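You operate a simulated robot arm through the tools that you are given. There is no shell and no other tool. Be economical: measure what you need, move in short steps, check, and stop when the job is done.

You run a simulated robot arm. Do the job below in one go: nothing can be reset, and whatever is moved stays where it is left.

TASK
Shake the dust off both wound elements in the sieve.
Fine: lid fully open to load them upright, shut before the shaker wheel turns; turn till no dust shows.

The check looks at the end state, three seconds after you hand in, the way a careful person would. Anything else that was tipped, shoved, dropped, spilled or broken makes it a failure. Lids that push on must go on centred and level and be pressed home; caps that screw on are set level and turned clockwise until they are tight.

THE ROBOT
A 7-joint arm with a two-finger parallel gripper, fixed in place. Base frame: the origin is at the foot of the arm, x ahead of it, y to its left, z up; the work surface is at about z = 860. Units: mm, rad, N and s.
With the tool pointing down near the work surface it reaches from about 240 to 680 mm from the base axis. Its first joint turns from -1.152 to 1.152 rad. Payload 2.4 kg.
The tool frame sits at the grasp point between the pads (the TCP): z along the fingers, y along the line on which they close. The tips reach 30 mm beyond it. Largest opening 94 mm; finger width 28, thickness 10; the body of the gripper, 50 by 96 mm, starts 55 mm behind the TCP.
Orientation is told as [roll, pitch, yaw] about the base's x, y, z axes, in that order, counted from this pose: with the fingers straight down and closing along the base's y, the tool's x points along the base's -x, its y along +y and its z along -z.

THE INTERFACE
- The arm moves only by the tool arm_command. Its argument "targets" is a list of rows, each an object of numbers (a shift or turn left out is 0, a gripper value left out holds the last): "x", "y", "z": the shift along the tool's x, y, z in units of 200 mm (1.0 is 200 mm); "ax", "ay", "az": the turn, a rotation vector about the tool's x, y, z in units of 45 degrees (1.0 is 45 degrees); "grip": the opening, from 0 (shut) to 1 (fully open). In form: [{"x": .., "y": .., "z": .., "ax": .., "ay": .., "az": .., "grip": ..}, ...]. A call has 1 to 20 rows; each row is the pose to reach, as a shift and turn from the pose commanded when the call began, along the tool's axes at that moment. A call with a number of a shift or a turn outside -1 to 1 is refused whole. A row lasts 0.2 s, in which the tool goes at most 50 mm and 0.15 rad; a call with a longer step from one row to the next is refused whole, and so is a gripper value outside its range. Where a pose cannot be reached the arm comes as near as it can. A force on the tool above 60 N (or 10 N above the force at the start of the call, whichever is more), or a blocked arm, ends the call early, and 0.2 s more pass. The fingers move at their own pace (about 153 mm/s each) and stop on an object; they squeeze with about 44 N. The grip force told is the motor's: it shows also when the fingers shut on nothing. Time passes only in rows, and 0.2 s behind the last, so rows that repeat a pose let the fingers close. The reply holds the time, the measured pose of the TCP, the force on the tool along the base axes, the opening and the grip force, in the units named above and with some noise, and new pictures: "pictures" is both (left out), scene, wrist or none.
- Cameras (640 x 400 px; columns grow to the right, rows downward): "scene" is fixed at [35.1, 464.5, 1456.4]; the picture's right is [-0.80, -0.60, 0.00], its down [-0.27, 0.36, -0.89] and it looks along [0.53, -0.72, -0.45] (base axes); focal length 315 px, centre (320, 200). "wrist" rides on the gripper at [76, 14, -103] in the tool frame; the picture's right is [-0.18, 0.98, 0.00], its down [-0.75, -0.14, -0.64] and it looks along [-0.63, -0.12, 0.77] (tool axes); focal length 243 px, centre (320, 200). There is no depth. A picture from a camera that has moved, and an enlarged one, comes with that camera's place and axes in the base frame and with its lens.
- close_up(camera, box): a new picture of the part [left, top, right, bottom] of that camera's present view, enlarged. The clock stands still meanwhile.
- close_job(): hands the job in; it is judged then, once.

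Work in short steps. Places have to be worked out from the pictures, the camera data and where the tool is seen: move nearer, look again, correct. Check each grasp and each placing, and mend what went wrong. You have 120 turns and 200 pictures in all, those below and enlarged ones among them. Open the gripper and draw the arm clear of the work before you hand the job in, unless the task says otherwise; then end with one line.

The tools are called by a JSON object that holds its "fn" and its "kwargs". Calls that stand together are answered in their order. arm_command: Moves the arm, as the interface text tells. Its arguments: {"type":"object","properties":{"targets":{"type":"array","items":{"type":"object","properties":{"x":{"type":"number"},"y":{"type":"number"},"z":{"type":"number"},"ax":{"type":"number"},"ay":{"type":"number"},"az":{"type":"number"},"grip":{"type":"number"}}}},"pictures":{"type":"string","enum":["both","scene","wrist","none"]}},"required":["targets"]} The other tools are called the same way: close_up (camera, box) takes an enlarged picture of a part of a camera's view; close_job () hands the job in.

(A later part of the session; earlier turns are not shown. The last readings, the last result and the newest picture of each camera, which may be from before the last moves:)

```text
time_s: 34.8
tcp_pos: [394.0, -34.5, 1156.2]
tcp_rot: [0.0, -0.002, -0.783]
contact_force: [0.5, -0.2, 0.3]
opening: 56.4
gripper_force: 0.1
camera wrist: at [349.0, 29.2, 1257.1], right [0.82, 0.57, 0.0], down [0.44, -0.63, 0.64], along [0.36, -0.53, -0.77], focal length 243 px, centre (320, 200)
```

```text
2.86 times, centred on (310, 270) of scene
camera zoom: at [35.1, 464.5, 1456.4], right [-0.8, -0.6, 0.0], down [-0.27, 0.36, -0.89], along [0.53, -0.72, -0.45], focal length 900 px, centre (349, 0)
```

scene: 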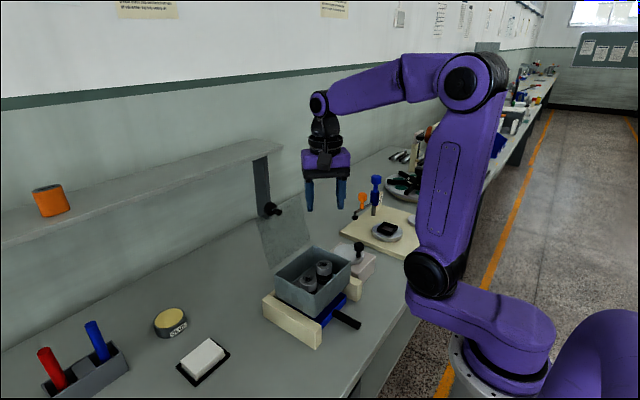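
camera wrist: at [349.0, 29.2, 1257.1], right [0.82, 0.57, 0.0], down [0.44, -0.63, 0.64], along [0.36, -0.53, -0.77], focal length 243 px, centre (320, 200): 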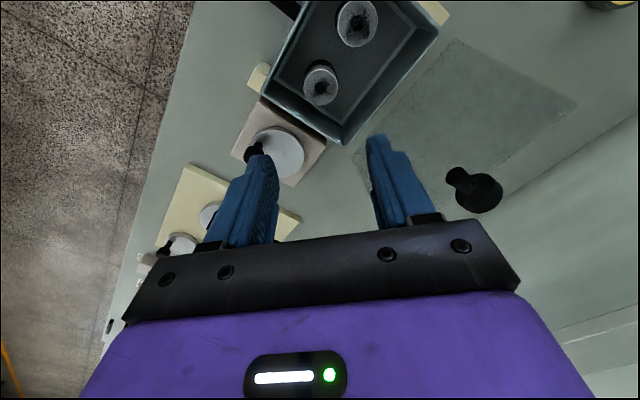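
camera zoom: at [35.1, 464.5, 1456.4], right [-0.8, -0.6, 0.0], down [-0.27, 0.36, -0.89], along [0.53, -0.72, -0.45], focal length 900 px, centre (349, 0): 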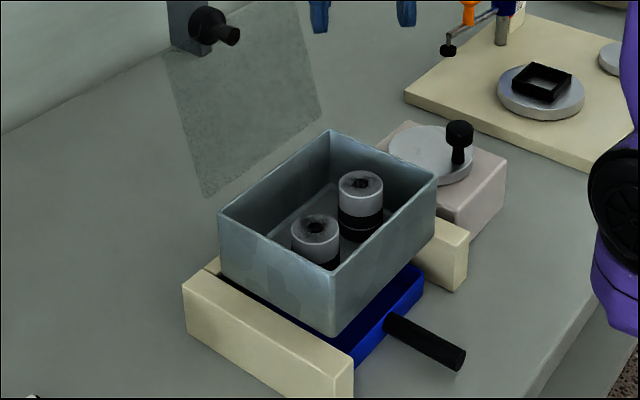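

Both stand upright. I complete the yaw and move above the open lid's knob (≈(530,0,1092)).

{"fn": "arm_command", "kwargs": {"targets": [{"z": -0.15, "az": -0.17}, {"x": -0.07, "y": 0.12, "z": -0.2, "az": -0.34}, {"x": -0.14, "y": 0.24, "z": -0.2, "az": -0.51}, {"x": -0.22, "y": 0.36, "z": -0.2, "az": -0.68}, {"x": -0.29, "y": 0.48, "z": -0.2, "az": -0.85}, {"x": -0.36, "y": 0.6, "z": -0.2, "az": -1.0}, {"x": -0.36, "y": 0.6, "z": -0.2, "az": -1.0}]}}

{"fn": "close_up", "kwargs": {"camera": "scene", "box": [200, 120, 380, 300]}}

```text
time_s: 36.4
tcp_pos: [528.3, -1.0, 1194.8]
tcp_rot: [0.0, -0.001, 0.004]
contact_force: [-0.3, 0.2, -0.5]
opening: 56.5
gripper_force: 0.0
camera wrist: at [451.5, 13.1, 1297.1], right [0.18, 0.98, 0.0], down [0.75, -0.14, 0.64], along [0.63, -0.12, -0.77], focal length 243 px, centre (320, 200)
```

scene: 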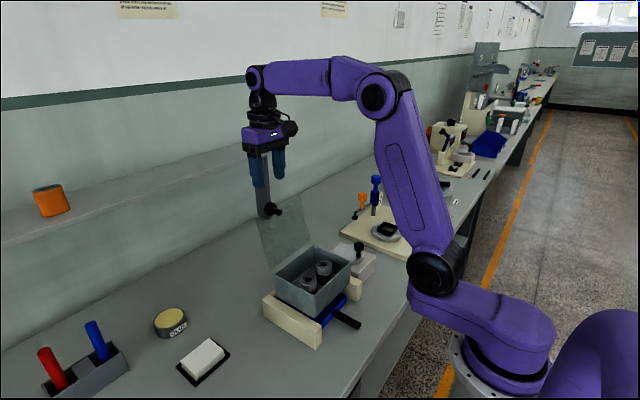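
wrist: 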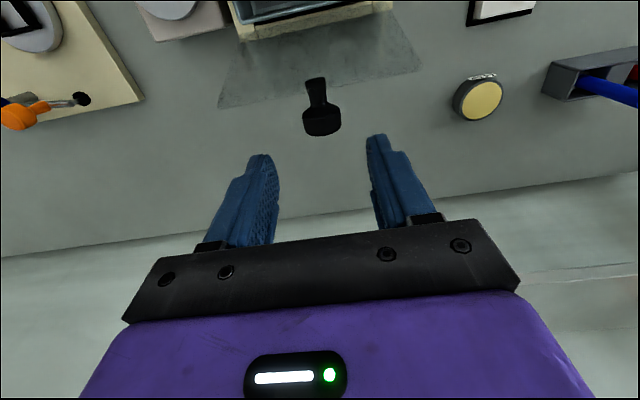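

```text
2.22 times, centred on (290, 210) of scene
camera zoom: at [35.1, 464.5, 1456.4], right [-0.8, -0.6, 0.0], down [-0.27, 0.36, -0.89], along [0.53, -0.72, -0.45], focal length 700 px, centre (387, 178)
```

zoom: 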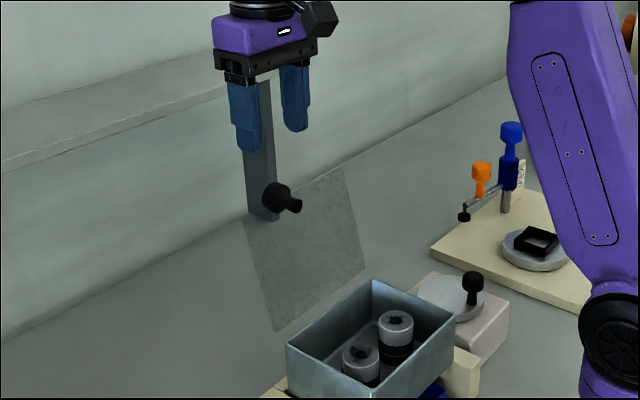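

Knob head triangulates to (532,−1.5,1095). I descend around it and grip.

{"fn": "arm_command", "kwargs": {"targets": [{"x": -0.02, "z": 0.2}, {"x": -0.02, "z": 0.38}, {"x": -0.02, "z": 0.5}, {"x": -0.02, "z": 0.51}, {"x": -0.02, "z": 0.51, "grip": 0}, {"x": -0.02, "z": 0.51, "grip": 0}, {"x": -0.02, "z": 0.51, "grip": 0}]}}

{"fn": "close_up", "kwargs": {"camera": "scene", "box": [200, 120, 380, 300]}}

```text
time_s: 38.0
tcp_pos: [533.2, 0.2, 1093.1]
tcp_rot: [-0.001, -0.001, 0.001]
contact_force: [-1.7, -0.2, -2.8]
opening: 34.7
gripper_force: 45.0
camera wrist: at [456.6, 13.0, 1195.7], right [0.18, 0.98, 0.0], down [0.75, -0.14, 0.64], along [0.63, -0.12, -0.77], focal length 243 px, centre (320, 200)
```

scene: 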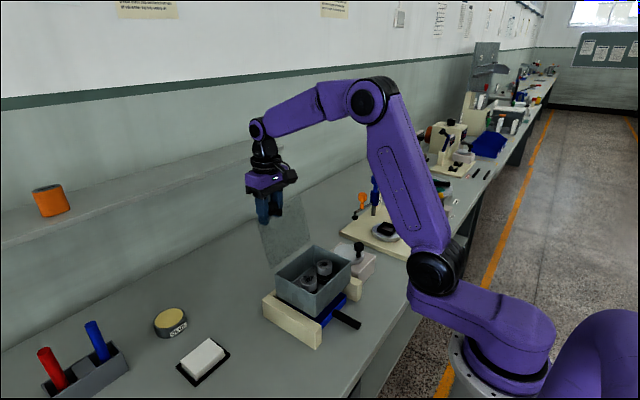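
wrist: 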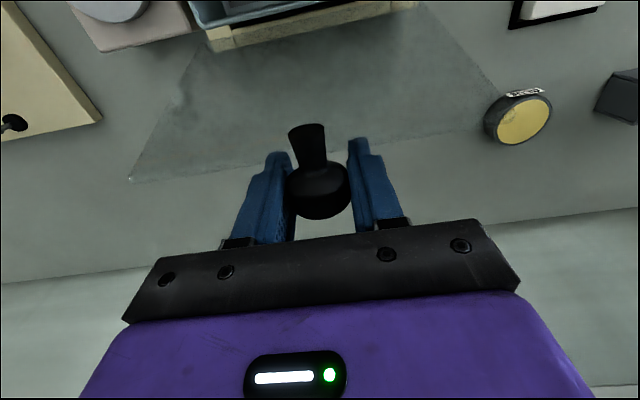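

```text
2.22 times, centred on (290, 210) of scene
camera zoom: at [35.1, 464.5, 1456.4], right [-0.8, -0.6, 0.0], down [-0.27, 0.36, -0.89], along [0.53, -0.72, -0.45], focal length 700 px, centre (387, 178)
```

zoom: 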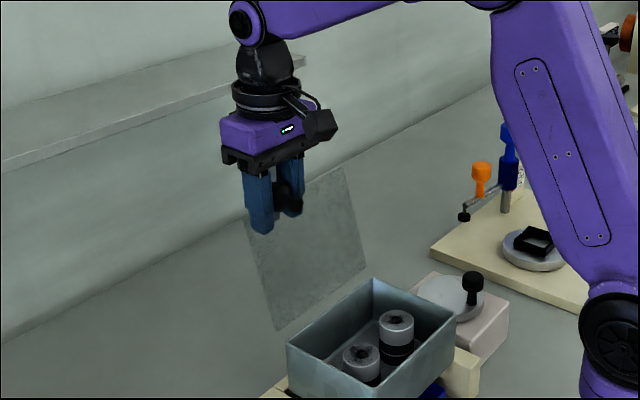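

Gripped. I bring the lid back along its arc, first to about 40° open.

{"fn": "arm_command", "kwargs": {"targets": [{"x": 0.083, "z": -0.047}, {"x": 0.166, "z": -0.078}, {"x": 0.253, "z": -0.098}, {"x": 0.342, "z": -0.106}, {"x": 0.43, "z": -0.101}, {"x": 0.518, "z": -0.085}, {"x": 0.602, "z": -0.056}, {"x": 0.681, "z": -0.015}, {"x": 0.681, "z": -0.015}]}}

{"fn": "close_up", "kwargs": {"camera": "scene", "box": [220, 160, 380, 320]}}

```text
time_s: 40.0
tcp_pos: [397.5, 0.6, 1096.9]
tcp_rot: [-0.001, -0.003, 0.001]
contact_force: [11.2, 0.4, 1.0]
opening: 31.4
gripper_force: 45.5
camera wrist: at [321.1, 14.7, 1198.5], right [0.18, 0.98, 0.0], down [0.75, -0.14, 0.64], along [0.63, -0.12, -0.76], focal length 243 px, centre (320, 200)
```

scene: 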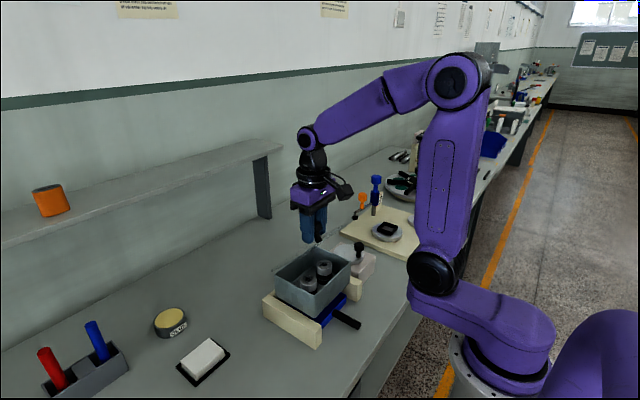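
wrist: 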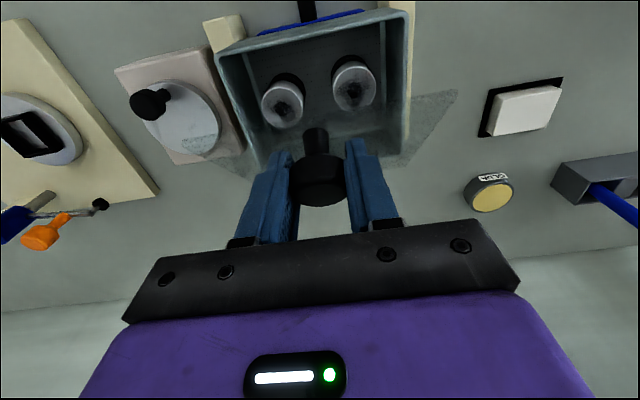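

```text
2.50 times, centred on (300, 240) of scene
camera zoom: at [35.4, 464.5, 1456.4], right [-0.8, -0.6, 0.0], down [-0.27, 0.36, -0.89], along [0.53, -0.72, -0.45], focal length 788 px, centre (370, 100)
```

zoom: 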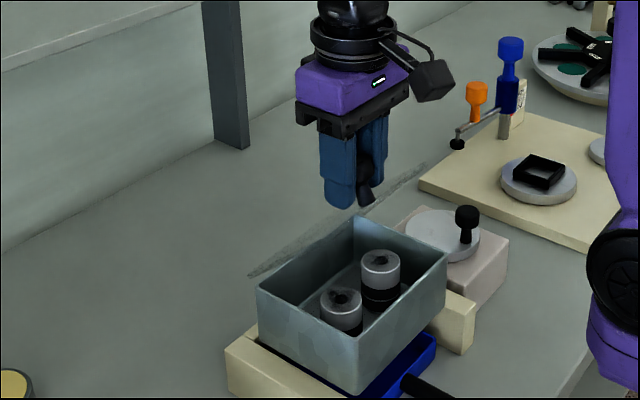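

The lid follows. I finish the closing arc.

{"fn": "arm_command", "kwargs": {"targets": [{"x": 0.073, "z": 0.051}, {"x": 0.138, "z": 0.112}, {"x": 0.194, "z": 0.181}, {"x": 0.24, "z": 0.257}, {"x": 0.262, "z": 0.308}, {"x": 0.272, "z": 0.328}, {"x": 0.273, "z": 0.338}, {"x": 0.273, "z": 0.338}]}}

{"fn": "close_up", "kwargs": {"camera": "scene", "box": [240, 200, 380, 340]}}

```text
time_s: 41.8
tcp_pos: [344.6, -0.6, 1029.6]
tcp_rot: [-0.001, -0.007, 0.003]
contact_force: [14.4, -0.8, 4.9]
opening: 31.4
gripper_force: 44.7
camera wrist: at [267.3, 13.3, 1131.3], right [0.18, 0.98, 0.0], down [0.75, -0.14, 0.65], along [0.64, -0.12, -0.76], focal length 243 px, centre (320, 200)
```

scene: 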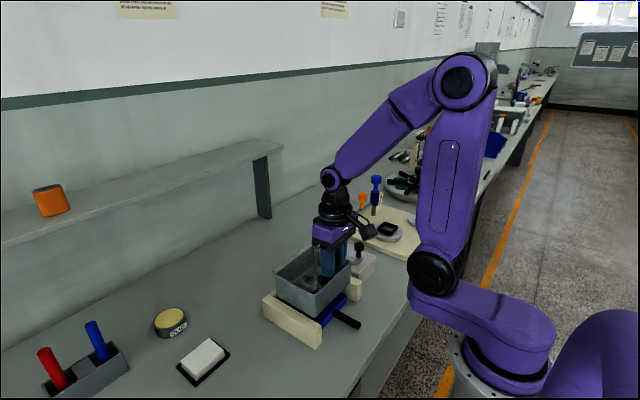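
wrist: 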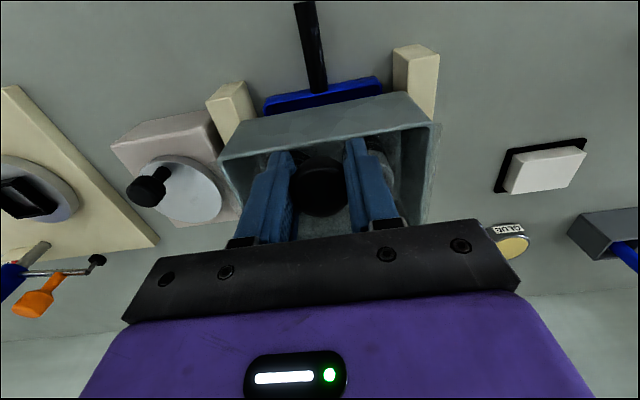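

```text
2.86 times, centred on (310, 270) of scene
camera zoom: at [35.5, 464.5, 1456.4], right [-0.8, -0.6, 0.0], down [-0.27, 0.36, -0.89], along [0.53, -0.72, -0.45], focal length 900 px, centre (349, 0)
```

zoom: 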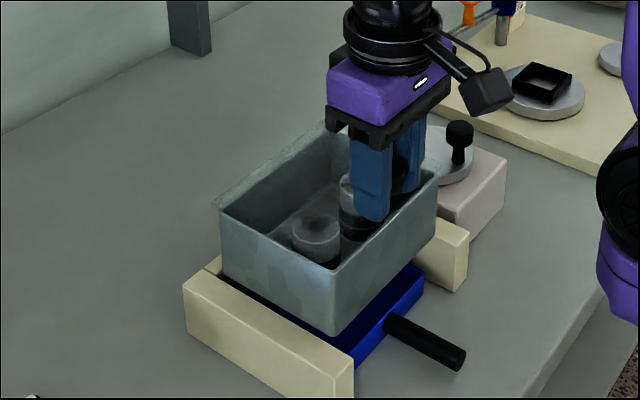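

The lid seems shut. I press lightly down, release, and rise to inspect.

{"fn": "arm_command", "kwargs": {"targets": [{"z": 0.012}, {"z": 0.012, "grip": 0.55}, {"z": 0.012, "grip": 0.55}, {"z": -0.15}, {"z": -0.35}, {"z": -0.5}, {"z": -0.5}]}}

{"fn": "close_up", "kwargs": {"camera": "scene", "box": [250, 210, 390, 320]}}

{"fn": "close_up", "kwargs": {"camera": "wrist", "box": [140, 40, 460, 240]}}

```text
time_s: 43.4
tcp_pos: [341.0, 1.9, 1130.7]
tcp_rot: [-0.002, 0.001, 0.0]
contact_force: [-0.7, 0.3, -0.2]
opening: 51.6
gripper_force: 0.1
camera wrist: at [264.1, 16.1, 1232.4], right [0.18, 0.98, 0.0], down [0.75, -0.14, 0.64], along [0.63, -0.12, -0.77], focal length 243 px, centre (320, 200)
```

scene: 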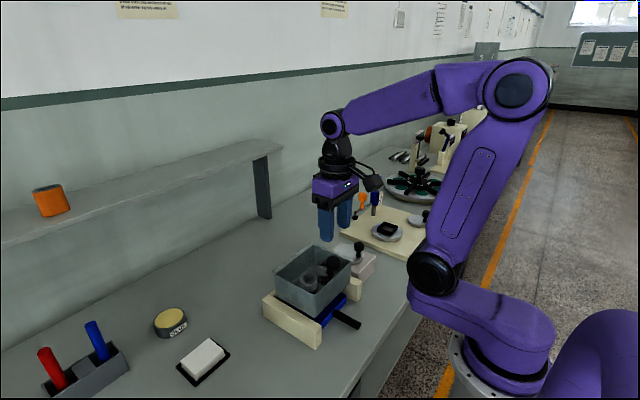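
wrist: 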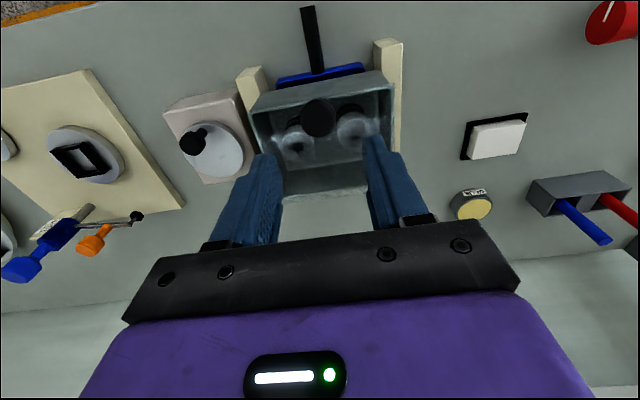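

```text
3.64 times, centred on (320, 265) of scene
camera zoom: at [35.1, 464.5, 1456.4], right [-0.8, -0.6, 0.0], down [-0.27, 0.36, -0.89], along [0.53, -0.72, -0.45], focal length 1146 px, centre (320, -36)
```

zoom: 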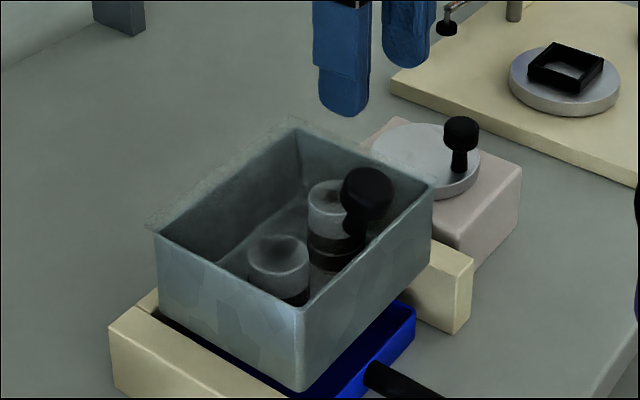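

```text
2.00 times, centred on (300, 140) of wrist
camera zoom: at [264.1, 16.1, 1232.4], right [0.18, 0.98, 0.0], down [0.75, -0.14, 0.64], along [0.63, -0.12, -0.77], focal length 485 px, centre (360, 320)
```

zoom: 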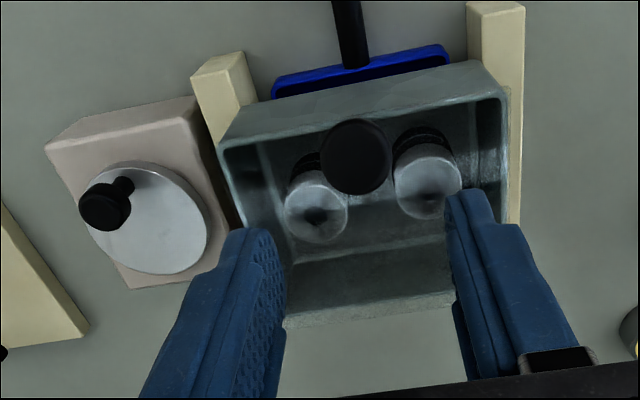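

The lid lies level and shut with the elements upright. Crank knob ≈(367,−161,966), wheel centre ≈(395,−159.5), crank radius ≈28. I move above the crank knob.

{"fn": "arm_command", "kwargs": {"targets": [{"x": -0.03, "y": -0.2}, {"x": -0.06, "y": -0.4}, {"x": -0.09, "y": -0.6}, {"x": -0.13, "y": -0.815, "z": 0.1}, {"x": -0.13, "y": -0.815, "z": 0.3}, {"x": -0.13, "y": -0.815, "z": 0.4}, {"x": -0.13, "y": -0.815, "z": 0.4}]}}

{"fn": "close_up", "kwargs": {"camera": "scene", "box": [290, 180, 430, 300]}}

```text
time_s: 45.0
tcp_pos: [367.6, -162.2, 1048.1]
tcp_rot: [-0.001, 0.0, 0.0]
contact_force: [-0.4, -0.4, -0.5]
opening: 51.4
gripper_force: 0.0
camera wrist: at [291.1, -147.9, 1149.8], right [0.18, 0.98, 0.0], down [0.75, -0.14, 0.64], along [0.63, -0.12, -0.77], focal length 243 px, centre (320, 200)
```

scene: 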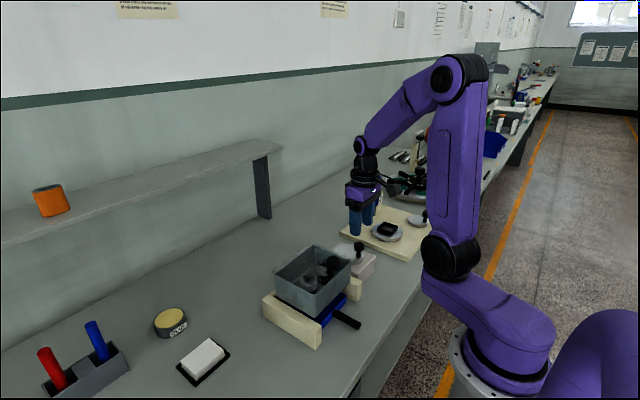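
wrist: 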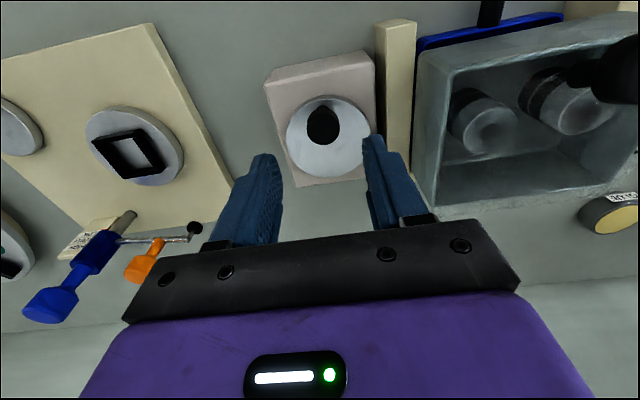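

```text
3.33 times, centred on (360, 240) of scene
camera zoom: at [35.1, 464.5, 1456.4], right [-0.8, -0.6, 0.0], down [-0.27, 0.36, -0.89], along [0.53, -0.72, -0.45], focal length 1050 px, centre (187, 67)
```

zoom: 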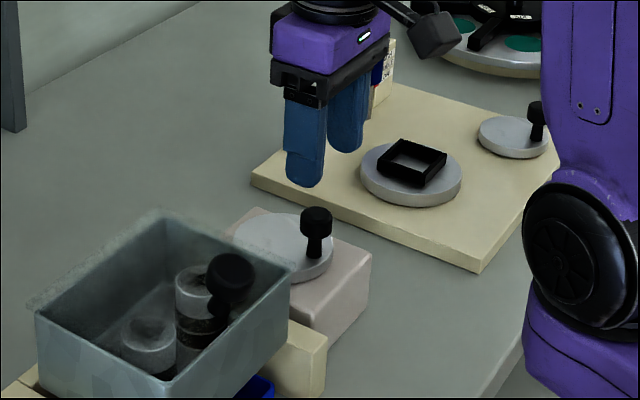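

Knob is at (365.5,−160), wheel centre (396,−160). I descend to z≈970 and grip the crank knob.

{"fn": "arm_command", "kwargs": {"targets": [{"x": 0.01, "y": 0.01, "z": 0.2}, {"x": 0.01, "y": 0.01, "z": 0.34}, {"x": 0.01, "y": 0.01, "z": 0.39}, {"x": 0.01, "y": 0.01, "z": 0.39}, {"x": 0.01, "y": 0.01, "z": 0.39, "grip": 0}, {"x": 0.01, "y": 0.01, "z": 0.39, "grip": 0}, {"x": 0.01, "y": 0.01, "z": 0.39, "grip": 0}]}}

{"fn": "close_up", "kwargs": {"camera": "scene", "box": [260, 190, 420, 310]}}

```text
time_s: 46.6
tcp_pos: [366.9, -159.8, 971.2]
tcp_rot: [0.001, -0.001, 0.0]
contact_force: [2.1, -0.8, -9.7]
opening: 25.9
gripper_force: 45.1
camera wrist: at [290.6, -145.8, 1072.6], right [0.18, 0.98, 0.0], down [0.75, -0.14, 0.64], along [0.63, -0.12, -0.77], focal length 243 px, centre (320, 200)
```

scene: 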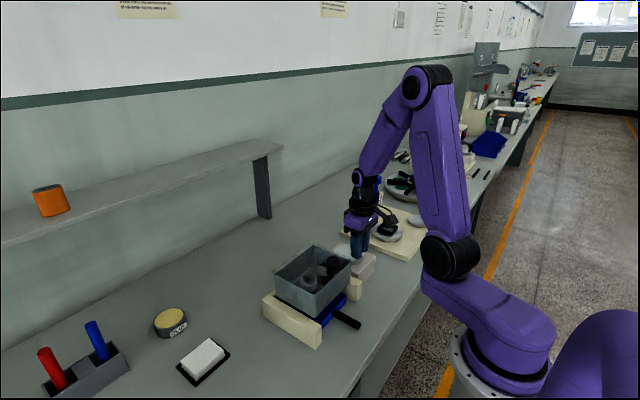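
wrist: 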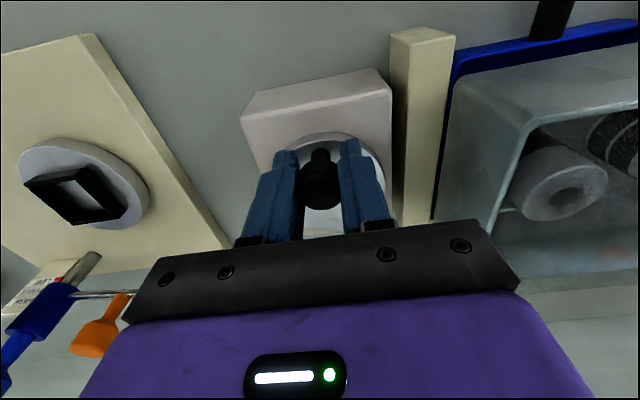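

```text
3.33 times, centred on (340, 250) of scene
camera zoom: at [35.3, 464.4, 1456.5], right [-0.8, -0.6, 0.0], down [-0.27, 0.36, -0.89], along [0.53, -0.72, -0.45], focal length 1050 px, centre (253, 33)
```

zoom: 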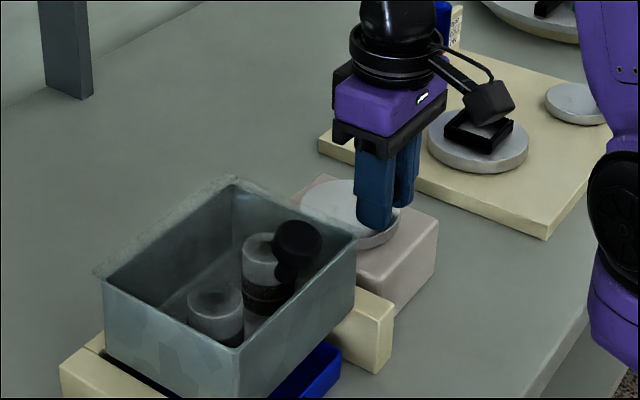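

Crank knob gripped (25.9 mm). I try a first clockwise quarter turn (towards +y) with the tool orientation held.

{"fn": "arm_command", "kwargs": {"targets": [{"x": -0.005, "y": 0.0375}, {"x": -0.0194, "y": 0.0725}, {"x": -0.0425, "y": 0.1025}, {"x": -0.0725, "y": 0.1256}, {"x": -0.1075, "y": 0.14}, {"x": -0.145, "y": 0.145}, {"x": -0.145, "y": 0.145}]}}

{"fn": "close_up", "kwargs": {"camera": "scene", "box": [260, 190, 420, 310]}}

```text
time_s: 48.2
tcp_pos: [394.2, -131.1, 970.4]
tcp_rot: [0.001, 0.004, 0.002]
contact_force: [-9.4, 6.1, 5.2]
opening: 24.8
gripper_force: 45.2
camera wrist: at [318.4, -117.2, 1073.1], right [0.18, 0.98, 0.0], down [0.76, -0.14, 0.64], along [0.63, -0.11, -0.77], focal length 243 px, centre (320, 200)
```

scene: 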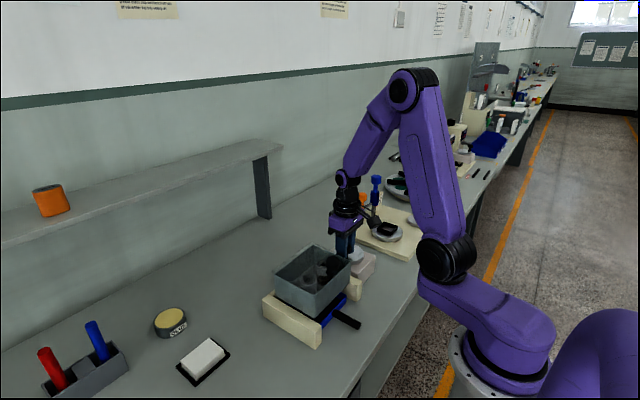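
wrist: 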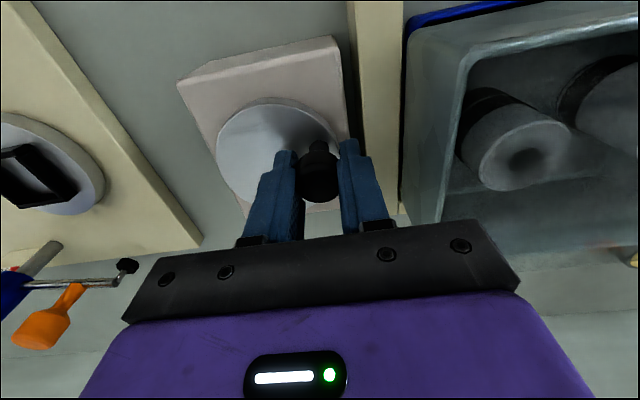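

```text
3.33 times, centred on (340, 250) of scene
camera zoom: at [34.7, 464.8, 1456.4], right [-0.8, -0.6, 0.0], down [-0.27, 0.36, -0.89], along [0.53, -0.72, -0.45], focal length 1050 px, centre (253, 33)
```

zoom: 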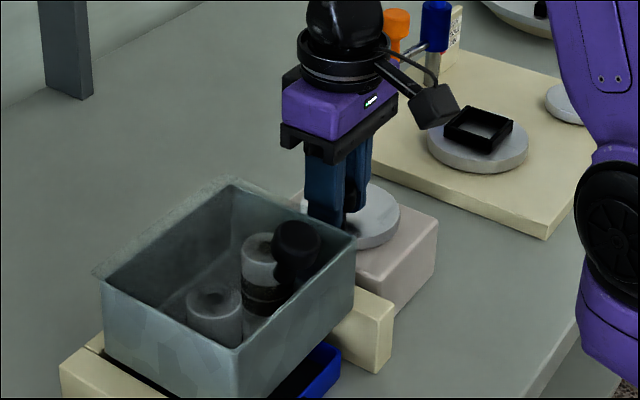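

The wheel turned cleanly with low forces, no shift of the lid. I do a whole turn on the same circle.

{"fn": "arm_command", "kwargs": {"targets": [{"x": -0.0496, "y": -0.0087}, {"x": -0.0932, "y": -0.0339}, {"x": -0.1256, "y": -0.0725}, {"x": -0.1428, "y": -0.1198}, {"x": -0.1428, "y": -0.1702}, {"x": -0.1256, "y": -0.2175}, {"x": -0.0932, "y": -0.2561}, {"x": -0.0496, "y": -0.2813}, {"x": 0, "y": -0.29}, {"x": 0.0496, "y": -0.2813}, {"x": 0.0932, "y": -0.2561}, {"x": 0.1256, "y": -0.2175}, {"x": 0.1428, "y": -0.1702}, {"x": 0.1428, "y": -0.1198}, {"x": 0.1256, "y": -0.0725}, {"x": 0.0932, "y": -0.0339}, {"x": 0.0496, "y": -0.0087}, {"x": 0, "y": 0}]}}

{"fn": "close_up", "kwargs": {"camera": "scene", "box": [260, 190, 420, 310]}}

```text
time_s: 52.0
tcp_pos: [393.8, -130.5, 970.6]
tcp_rot: [0.004, 0.011, 0.001]
contact_force: [-17.7, -0.9, 3.3]
opening: 25.1
gripper_force: 44.9
camera wrist: at [317.6, -117.1, 1072.9], right [0.18, 0.98, 0.0], down [0.76, -0.14, 0.63], along [0.62, -0.11, -0.77], focal length 243 px, centre (320, 200)
```

scene: 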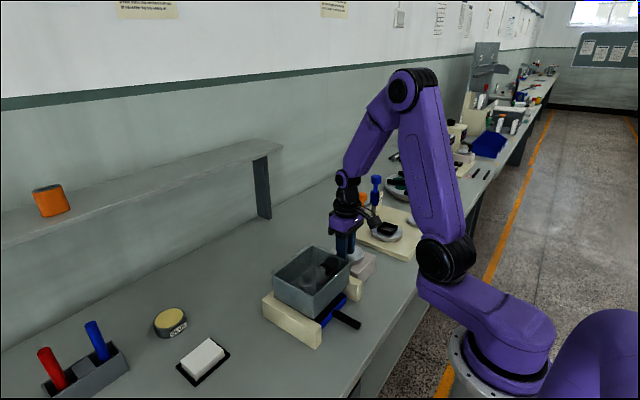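
wrist: 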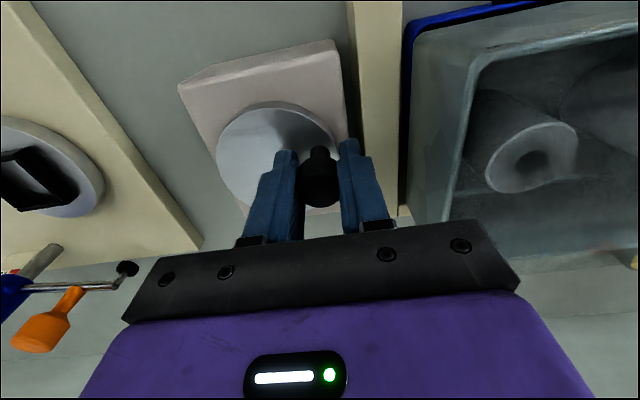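

```text
3.33 times, centred on (340, 250) of scene
camera zoom: at [34.6, 464.5, 1456.5], right [-0.8, -0.6, 0.0], down [-0.27, 0.36, -0.89], along [0.53, -0.72, -0.45], focal length 1050 px, centre (253, 33)
```

zoom: 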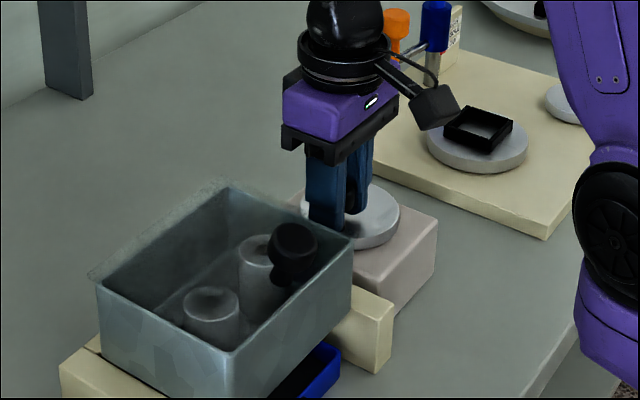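

The sieve shakes with the wheel. Let me look closely at the elements' dust state.

{"fn": "close_up", "kwargs": {"camera": "scene", "box": [270, 235, 360, 310]}}

{"fn": "close_up", "kwargs": {"camera": "wrist", "box": [400, 20, 640, 220]}}

```text
5.33 times, centred on (315, 272) of scene
camera zoom: at [34.6, 464.5, 1456.5], right [-0.8, -0.6, 0.0], down [-0.27, 0.36, -0.89], along [0.53, -0.72, -0.45], focal length 1680 px, centre (347, -187)
```

zoom: 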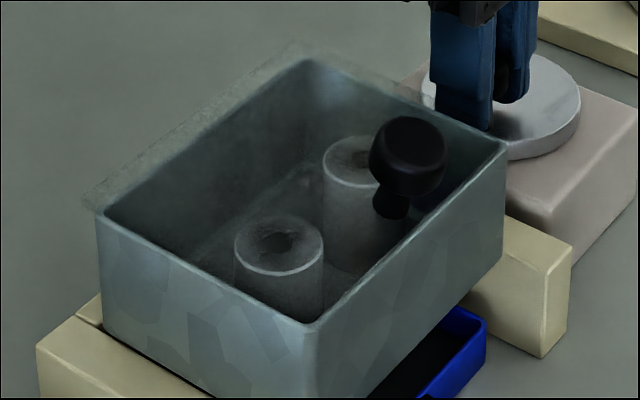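

```text
2.00 times, centred on (520, 120) of wrist
camera zoom: at [317.6, -117.1, 1072.9], right [0.18, 0.98, 0.0], down [0.76, -0.14, 0.63], along [0.62, -0.11, -0.77], focal length 485 px, centre (-80, 360)
```

zoom: 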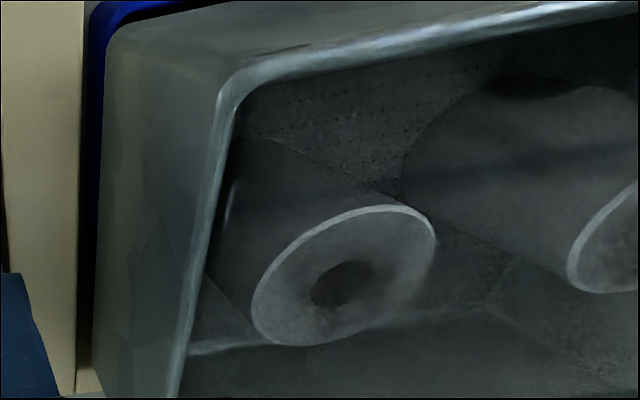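

Dust has been shaken loose and still hangs over everything; more turning needed.

{"fn": "arm_command", "kwargs": {"targets": [{"x": -0.0496, "y": -0.0087}, {"x": -0.0932, "y": -0.0339}, {"x": -0.1256, "y": -0.0725}, {"x": -0.1428, "y": -0.1198}, {"x": -0.1428, "y": -0.1702}, {"x": -0.1256, "y": -0.2175}, {"x": -0.0932, "y": -0.2561}, {"x": -0.0496, "y": -0.2813}, {"x": 0, "y": -0.29}, {"x": 0.0496, "y": -0.2813}, {"x": 0.0932, "y": -0.2561}, {"x": 0.1256, "y": -0.2175}, {"x": 0.1428, "y": -0.1702}, {"x": 0.1428, "y": -0.1198}, {"x": 0.1256, "y": -0.0725}, {"x": 0.0932, "y": -0.0339}, {"x": 0.0496, "y": -0.0087}, {"x": 0, "y": 0}], "pictures": "none"}}

{"fn": "close_up", "kwargs": {"camera": "scene", "box": [270, 235, 360, 310]}}

{"fn": "close_up", "kwargs": {"camera": "wrist", "box": [400, 20, 640, 220]}}

```text
time_s: 55.8
tcp_pos: [393.8, -131.5, 970.6]
tcp_rot: [0.003, 0.005, 0.004]
contact_force: [-10.5, -1.5, -0.3]
opening: 24.9
gripper_force: 44.9
```

```text
5.33 times, centred on (315, 272) of scene
camera zoom: at [34.8, 464.5, 1456.5], right [-0.8, -0.6, 0.0], down [-0.27, 0.36, -0.89], along [0.53, -0.72, -0.45], focal length 1680 px, centre (347, -187)
```

zoom: 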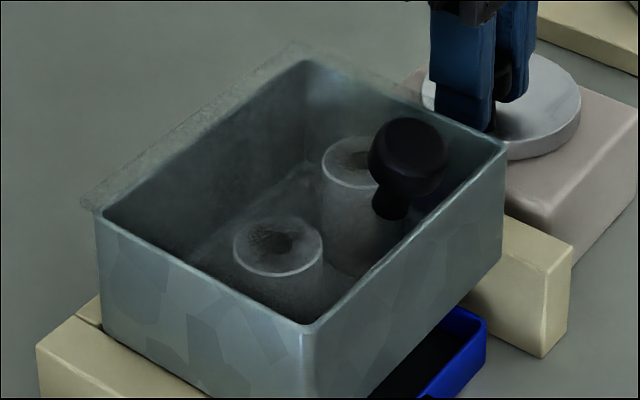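

```text
2.00 times, centred on (520, 120) of wrist
camera zoom: at [318.0, -117.4, 1072.7], right [0.18, 0.98, 0.0], down [0.76, -0.14, 0.64], along [0.63, -0.11, -0.77], focal length 485 px, centre (-80, 360)
```

zoom: 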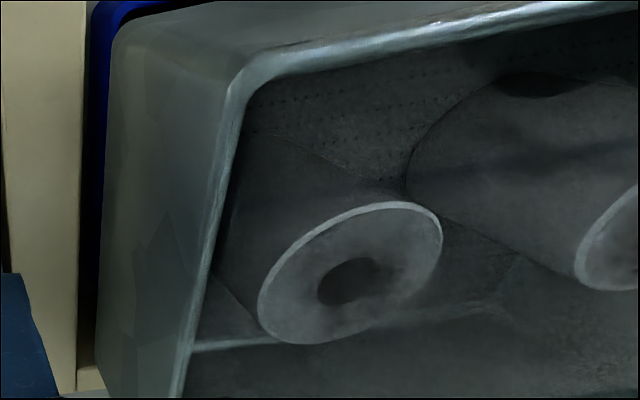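

Still dusty; two more turns.

{"fn": "arm_command", "kwargs": {"targets": [{"x": -0.0496, "y": -0.0087}, {"x": -0.0932, "y": -0.0339}, {"x": -0.1256, "y": -0.0725}, {"x": -0.1428, "y": -0.1198}, {"x": -0.1428, "y": -0.1702}, {"x": -0.1256, "y": -0.2175}, {"x": -0.0932, "y": -0.2561}, {"x": -0.0496, "y": -0.2813}, {"x": 0, "y": -0.29}, {"x": 0.0496, "y": -0.2813}, {"x": 0.0932, "y": -0.2561}, {"x": 0.1256, "y": -0.2175}, {"x": 0.1428, "y": -0.1702}, {"x": 0.1428, "y": -0.1198}, {"x": 0.1256, "y": -0.0725}, {"x": 0.0932, "y": -0.0339}, {"x": 0.0496, "y": -0.0087}, {"x": 0, "y": 0}], "pictures": "none"}}

{"fn": "arm_command", "kwargs": {"targets": [{"x": -0.0496, "y": -0.0087}, {"x": -0.0932, "y": -0.0339}, {"x": -0.1256, "y": -0.0725}, {"x": -0.1428, "y": -0.1198}, {"x": -0.1428, "y": -0.1702}, {"x": -0.1256, "y": -0.2175}, {"x": -0.0932, "y": -0.2561}, {"x": -0.0496, "y": -0.2813}, {"x": 0, "y": -0.29}, {"x": 0.0496, "y": -0.2813}, {"x": 0.0932, "y": -0.2561}, {"x": 0.1256, "y": -0.2175}, {"x": 0.1428, "y": -0.1702}, {"x": 0.1428, "y": -0.1198}, {"x": 0.1256, "y": -0.0725}, {"x": 0.0932, "y": -0.0339}, {"x": 0.0496, "y": -0.0087}, {"x": 0, "y": 0}], "pictures": "none"}}

{"fn": "close_up", "kwargs": {"camera": "scene", "box": [270, 235, 360, 310]}}

{"fn": "close_up", "kwargs": {"camera": "wrist", "box": [400, 20, 640, 220]}}

```text
time_s: 59.0
tcp_pos: [366.5, -159.5, 974.4]
tcp_rot: [-0.009, -0.004, -0.015]
contact_force: [-1.1, -12.6, -6.0]
opening: 25.7
gripper_force: 44.8
stopped in row 16: the force on the tool passed its limit (the readings are from after the stop); the commanded pose is now the measured one
```

```text
time_s: 59.6
tcp_pos: [373.3, -163.6, 972.1]
tcp_rot: [0.004, 0.034, -0.016]
contact_force: [-8.7, -3.4, 16.0]
opening: 25.5
gripper_force: 44.5
stopped in row 3: the force on the tool passed its limit (the readings are from after the stop); the commanded pose is now the measured one
```

```text
5.33 times, centred on (315, 272) of scene
camera zoom: at [34.7, 464.5, 1456.5], right [-0.8, -0.6, 0.0], down [-0.27, 0.36, -0.89], along [0.53, -0.72, -0.45], focal length 1680 px, centre (347, -187)
```

zoom: 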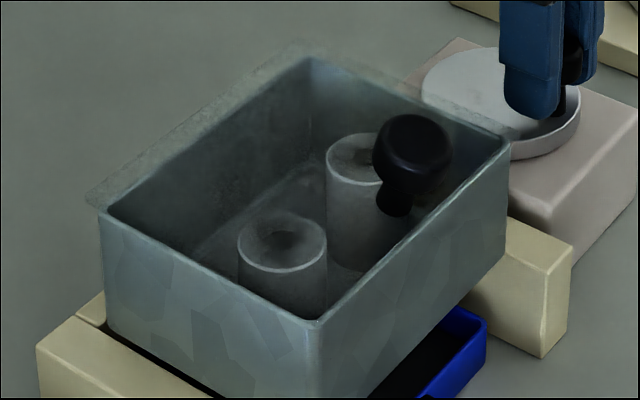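

```text
2.00 times, centred on (520, 120) of wrist
camera zoom: at [300.6, -148.7, 1075.6], right [0.2, 0.98, 0.0], down [0.77, -0.16, 0.62], along [0.6, -0.12, -0.79], focal length 485 px, centre (-80, 360)
```

zoom: 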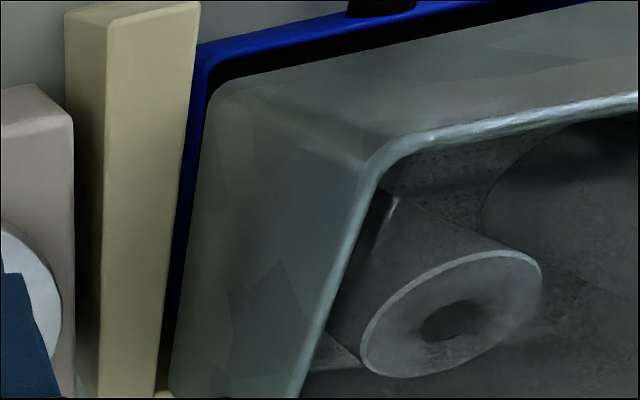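

A force stop broke the circle and the queued second call ran off it; I must not chain those. I open, rise a bit, level the tool, and look at knob and wheel.

{"fn": "arm_command", "kwargs": {"targets": [{"grip": 0.5}, {"grip": 0.5}, {"z": -0.2}, {"z": -0.38}, {"z": -0.38, "ay": 0.043, "az": -0.02}, {"z": -0.38, "ay": 0.043, "az": -0.02}]}}

{"fn": "close_up", "kwargs": {"camera": "scene", "box": [290, 200, 410, 300]}}

{"fn": "close_up", "kwargs": {"camera": "wrist", "box": [240, 0, 640, 250]}}

```text
time_s: 61.0
tcp_pos: [376.4, -163.5, 1048.4]
tcp_rot: [0.006, 0.063, 0.0]
contact_force: [-0.1, 0.0, 0.3]
opening: 46.8
gripper_force: 0.0
camera wrist: at [306.8, -150.3, 1154.1], right [0.18, 0.98, -0.01], down [0.79, -0.14, 0.59], along [0.58, -0.11, -0.81], focal length 243 px, centre (320, 200)
```

scene: 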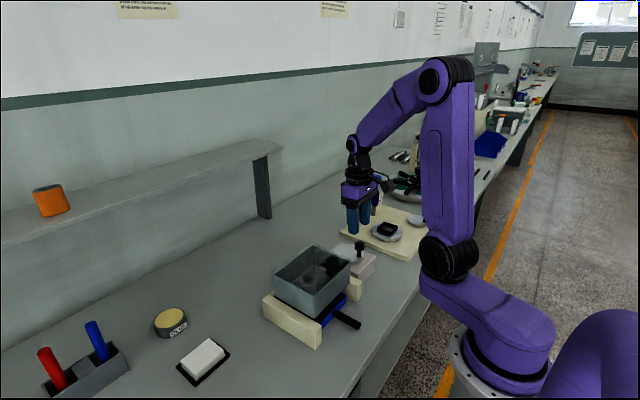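
wrist: 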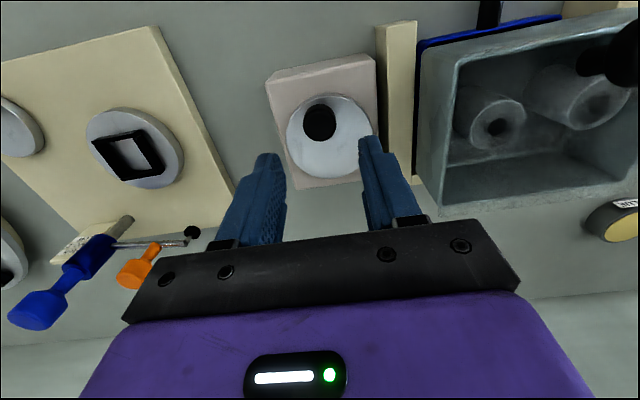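

```text
4.00 times, centred on (350, 250) of scene
camera zoom: at [35.1, 464.5, 1456.4], right [-0.8, -0.6, 0.0], down [-0.27, 0.36, -0.89], along [0.53, -0.72, -0.45], focal length 1260 px, centre (200, 0)
```

zoom: 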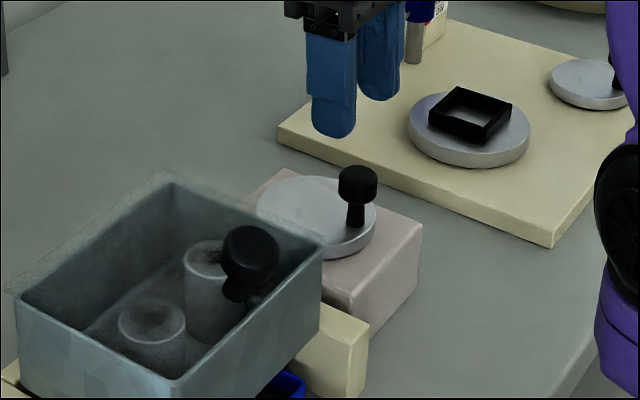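

```text
1.60 times, centred on (440, 125) of wrist
camera zoom: at [306.8, -150.3, 1154.1], right [0.18, 0.98, -0.01], down [0.79, -0.14, 0.59], along [0.58, -0.11, -0.81], focal length 388 px, centre (128, 320)
```

zoom: 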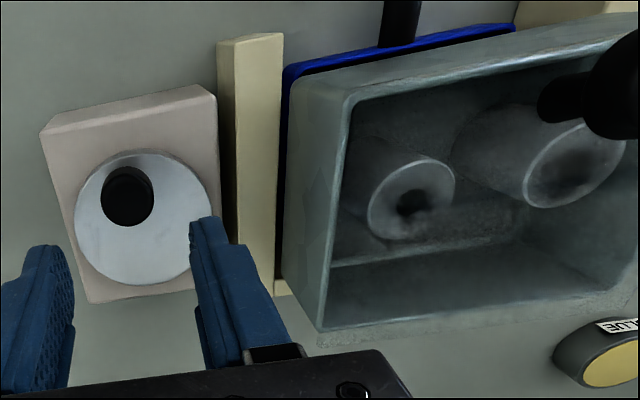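

The tilt went the wrong way; I level it and place the tool over the knob (≈(366,−160)) again.

{"fn": "arm_command", "kwargs": {"targets": [{"x": 0.025, "y": 0.01, "ay": -0.04, "ax": 0.004}, {"x": 0.05, "y": 0.0175, "ay": -0.08, "ax": 0.0076}, {"x": 0.05, "y": 0.0175, "ay": -0.08, "ax": 0.0076}], "pictures": "wrist"}}

```text
time_s: 61.9
tcp_pos: [367.2, -160.2, 1048.8]
tcp_rot: [-0.001, 0.001, 0.002]
contact_force: [0.1, -0.2, -0.4]
opening: 46.9
gripper_force: 0.1
camera wrist: at [290.7, -145.9, 1150.1], right [0.18, 0.98, 0.0], down [0.75, -0.14, 0.64], along [0.63, -0.12, -0.77], focal length 243 px, centre (320, 200)
```

wrist: 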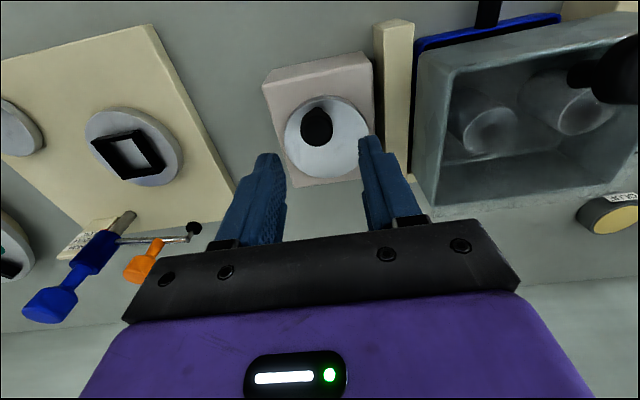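

The knob stopped exactly at three full turns, maybe a stop. I look more closely at the elements from above before deciding.

{"fn": "arm_command", "kwargs": {"targets": [{"z": -0.2}, {"z": -0.4, "y": 0.1}, {"z": -0.5, "y": 0.3}, {"z": -0.5, "y": 0.5, "x": 0.1}, {"z": -0.5, "y": 0.7, "x": 0.2}, {"z": -0.5, "y": 0.75, "x": 0.3}, {"z": -0.5, "y": 0.75, "x": 0.35}, {"z": -0.5, "y": 0.75, "x": 0.35}]}}

{"fn": "close_up", "kwargs": {"camera": "wrist", "box": [240, 20, 440, 145]}}

{"fn": "close_up", "kwargs": {"camera": "scene", "box": [270, 240, 360, 300]}}

```text
time_s: 63.6
tcp_pos: [297.6, -9.9, 1148.4]
tcp_rot: [-0.001, 0.002, 0.001]
contact_force: [-0.7, 0.0, 0.1]
opening: 46.9
gripper_force: 0.0
camera wrist: at [221.7, 5.1, 1250.0], right [0.18, 0.98, 0.0], down [0.75, -0.14, 0.64], along [0.63, -0.12, -0.77], focal length 243 px, centre (320, 200)
```

scene: 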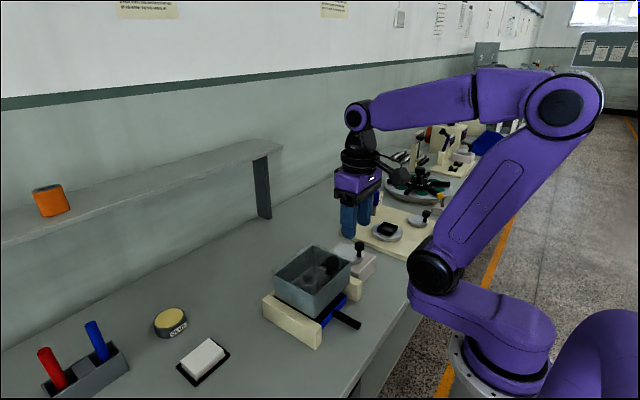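
wrist: 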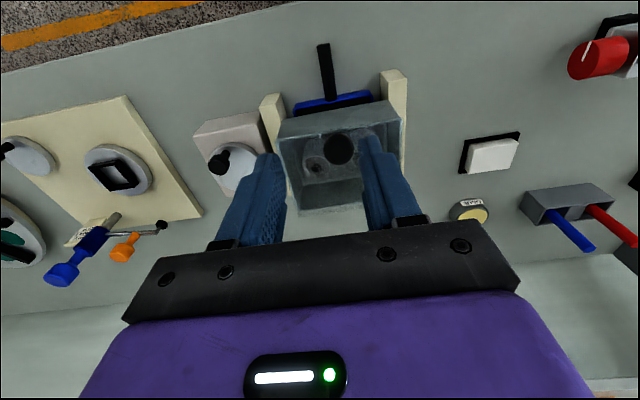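

```text
3.20 times, centred on (340, 82) of wrist
camera zoom: at [221.7, 5.1, 1250.0], right [0.18, 0.98, 0.0], down [0.75, -0.14, 0.64], along [0.63, -0.12, -0.77], focal length 776 px, centre (256, 576)
```

zoom: 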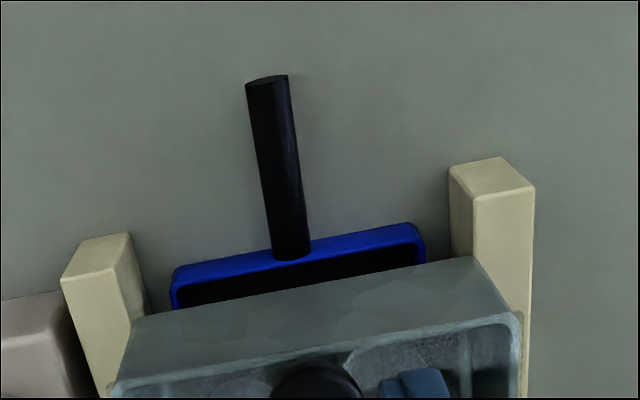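

```text
6.67 times, centred on (315, 270) of scene
camera zoom: at [35.1, 464.5, 1456.4], right [-0.8, -0.6, 0.0], down [-0.27, 0.36, -0.89], along [0.53, -0.72, -0.45], focal length 2100 px, centre (353, -267)
```

zoom: 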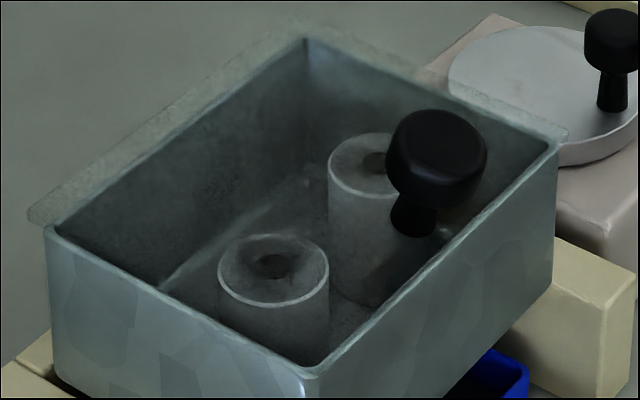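

The dark bands on the element sides have vanished, perhaps those were the dust. I bring the wrist camera over the sieve for a clearer look.

{"fn": "arm_command", "kwargs": {"targets": [{"x": -0.2, "z": 0.1}, {"x": -0.4, "y": 0.02, "z": 0.25}, {"x": -0.4, "y": 0.02, "z": 0.25}], "pictures": "none"}}

{"fn": "close_up", "kwargs": {"camera": "wrist", "box": [200, 20, 440, 200]}}

```text
refused: row 2 steps farther than a row can; nothing moved
```

```text
2.22 times, centred on (320, 110) of wrist
camera zoom: at [221.7, 5.1, 1250.0], right [0.18, 0.98, 0.0], down [0.75, -0.14, 0.64], along [0.63, -0.12, -0.77], focal length 539 px, centre (320, 400)
```

zoom: 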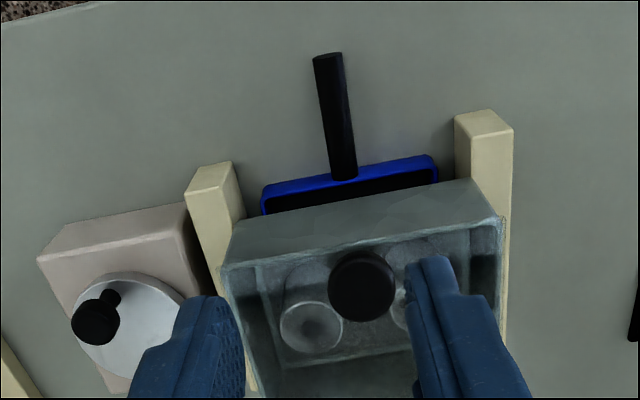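

Row too long; same move in shorter rows.

{"fn": "arm_command", "kwargs": {"targets": [{"x": -0.15, "z": 0.1}, {"x": -0.3, "y": 0.02, "z": 0.18}, {"x": -0.4, "y": 0.02, "z": 0.25}, {"x": -0.4, "y": 0.02, "z": 0.25}], "pictures": "none"}}

{"fn": "close_up", "kwargs": {"camera": "wrist", "box": [200, 20, 440, 200]}}

```text
time_s: 64.7
tcp_pos: [379.1, -4.5, 1099.2]
tcp_rot: [0.002, -0.001, 0.0]
contact_force: [0.5, 0.2, 0.0]
opening: 47.2
gripper_force: 0.1
```

```text
2.22 times, centred on (320, 110) of wrist
camera zoom: at [302.4, 8.8, 1200.0], right [0.18, 0.98, 0.0], down [0.75, -0.14, 0.64], along [0.63, -0.12, -0.77], focal length 539 px, centre (320, 400)
```

zoom: 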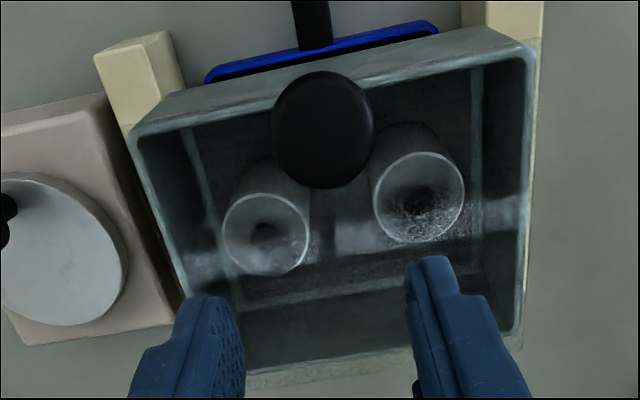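

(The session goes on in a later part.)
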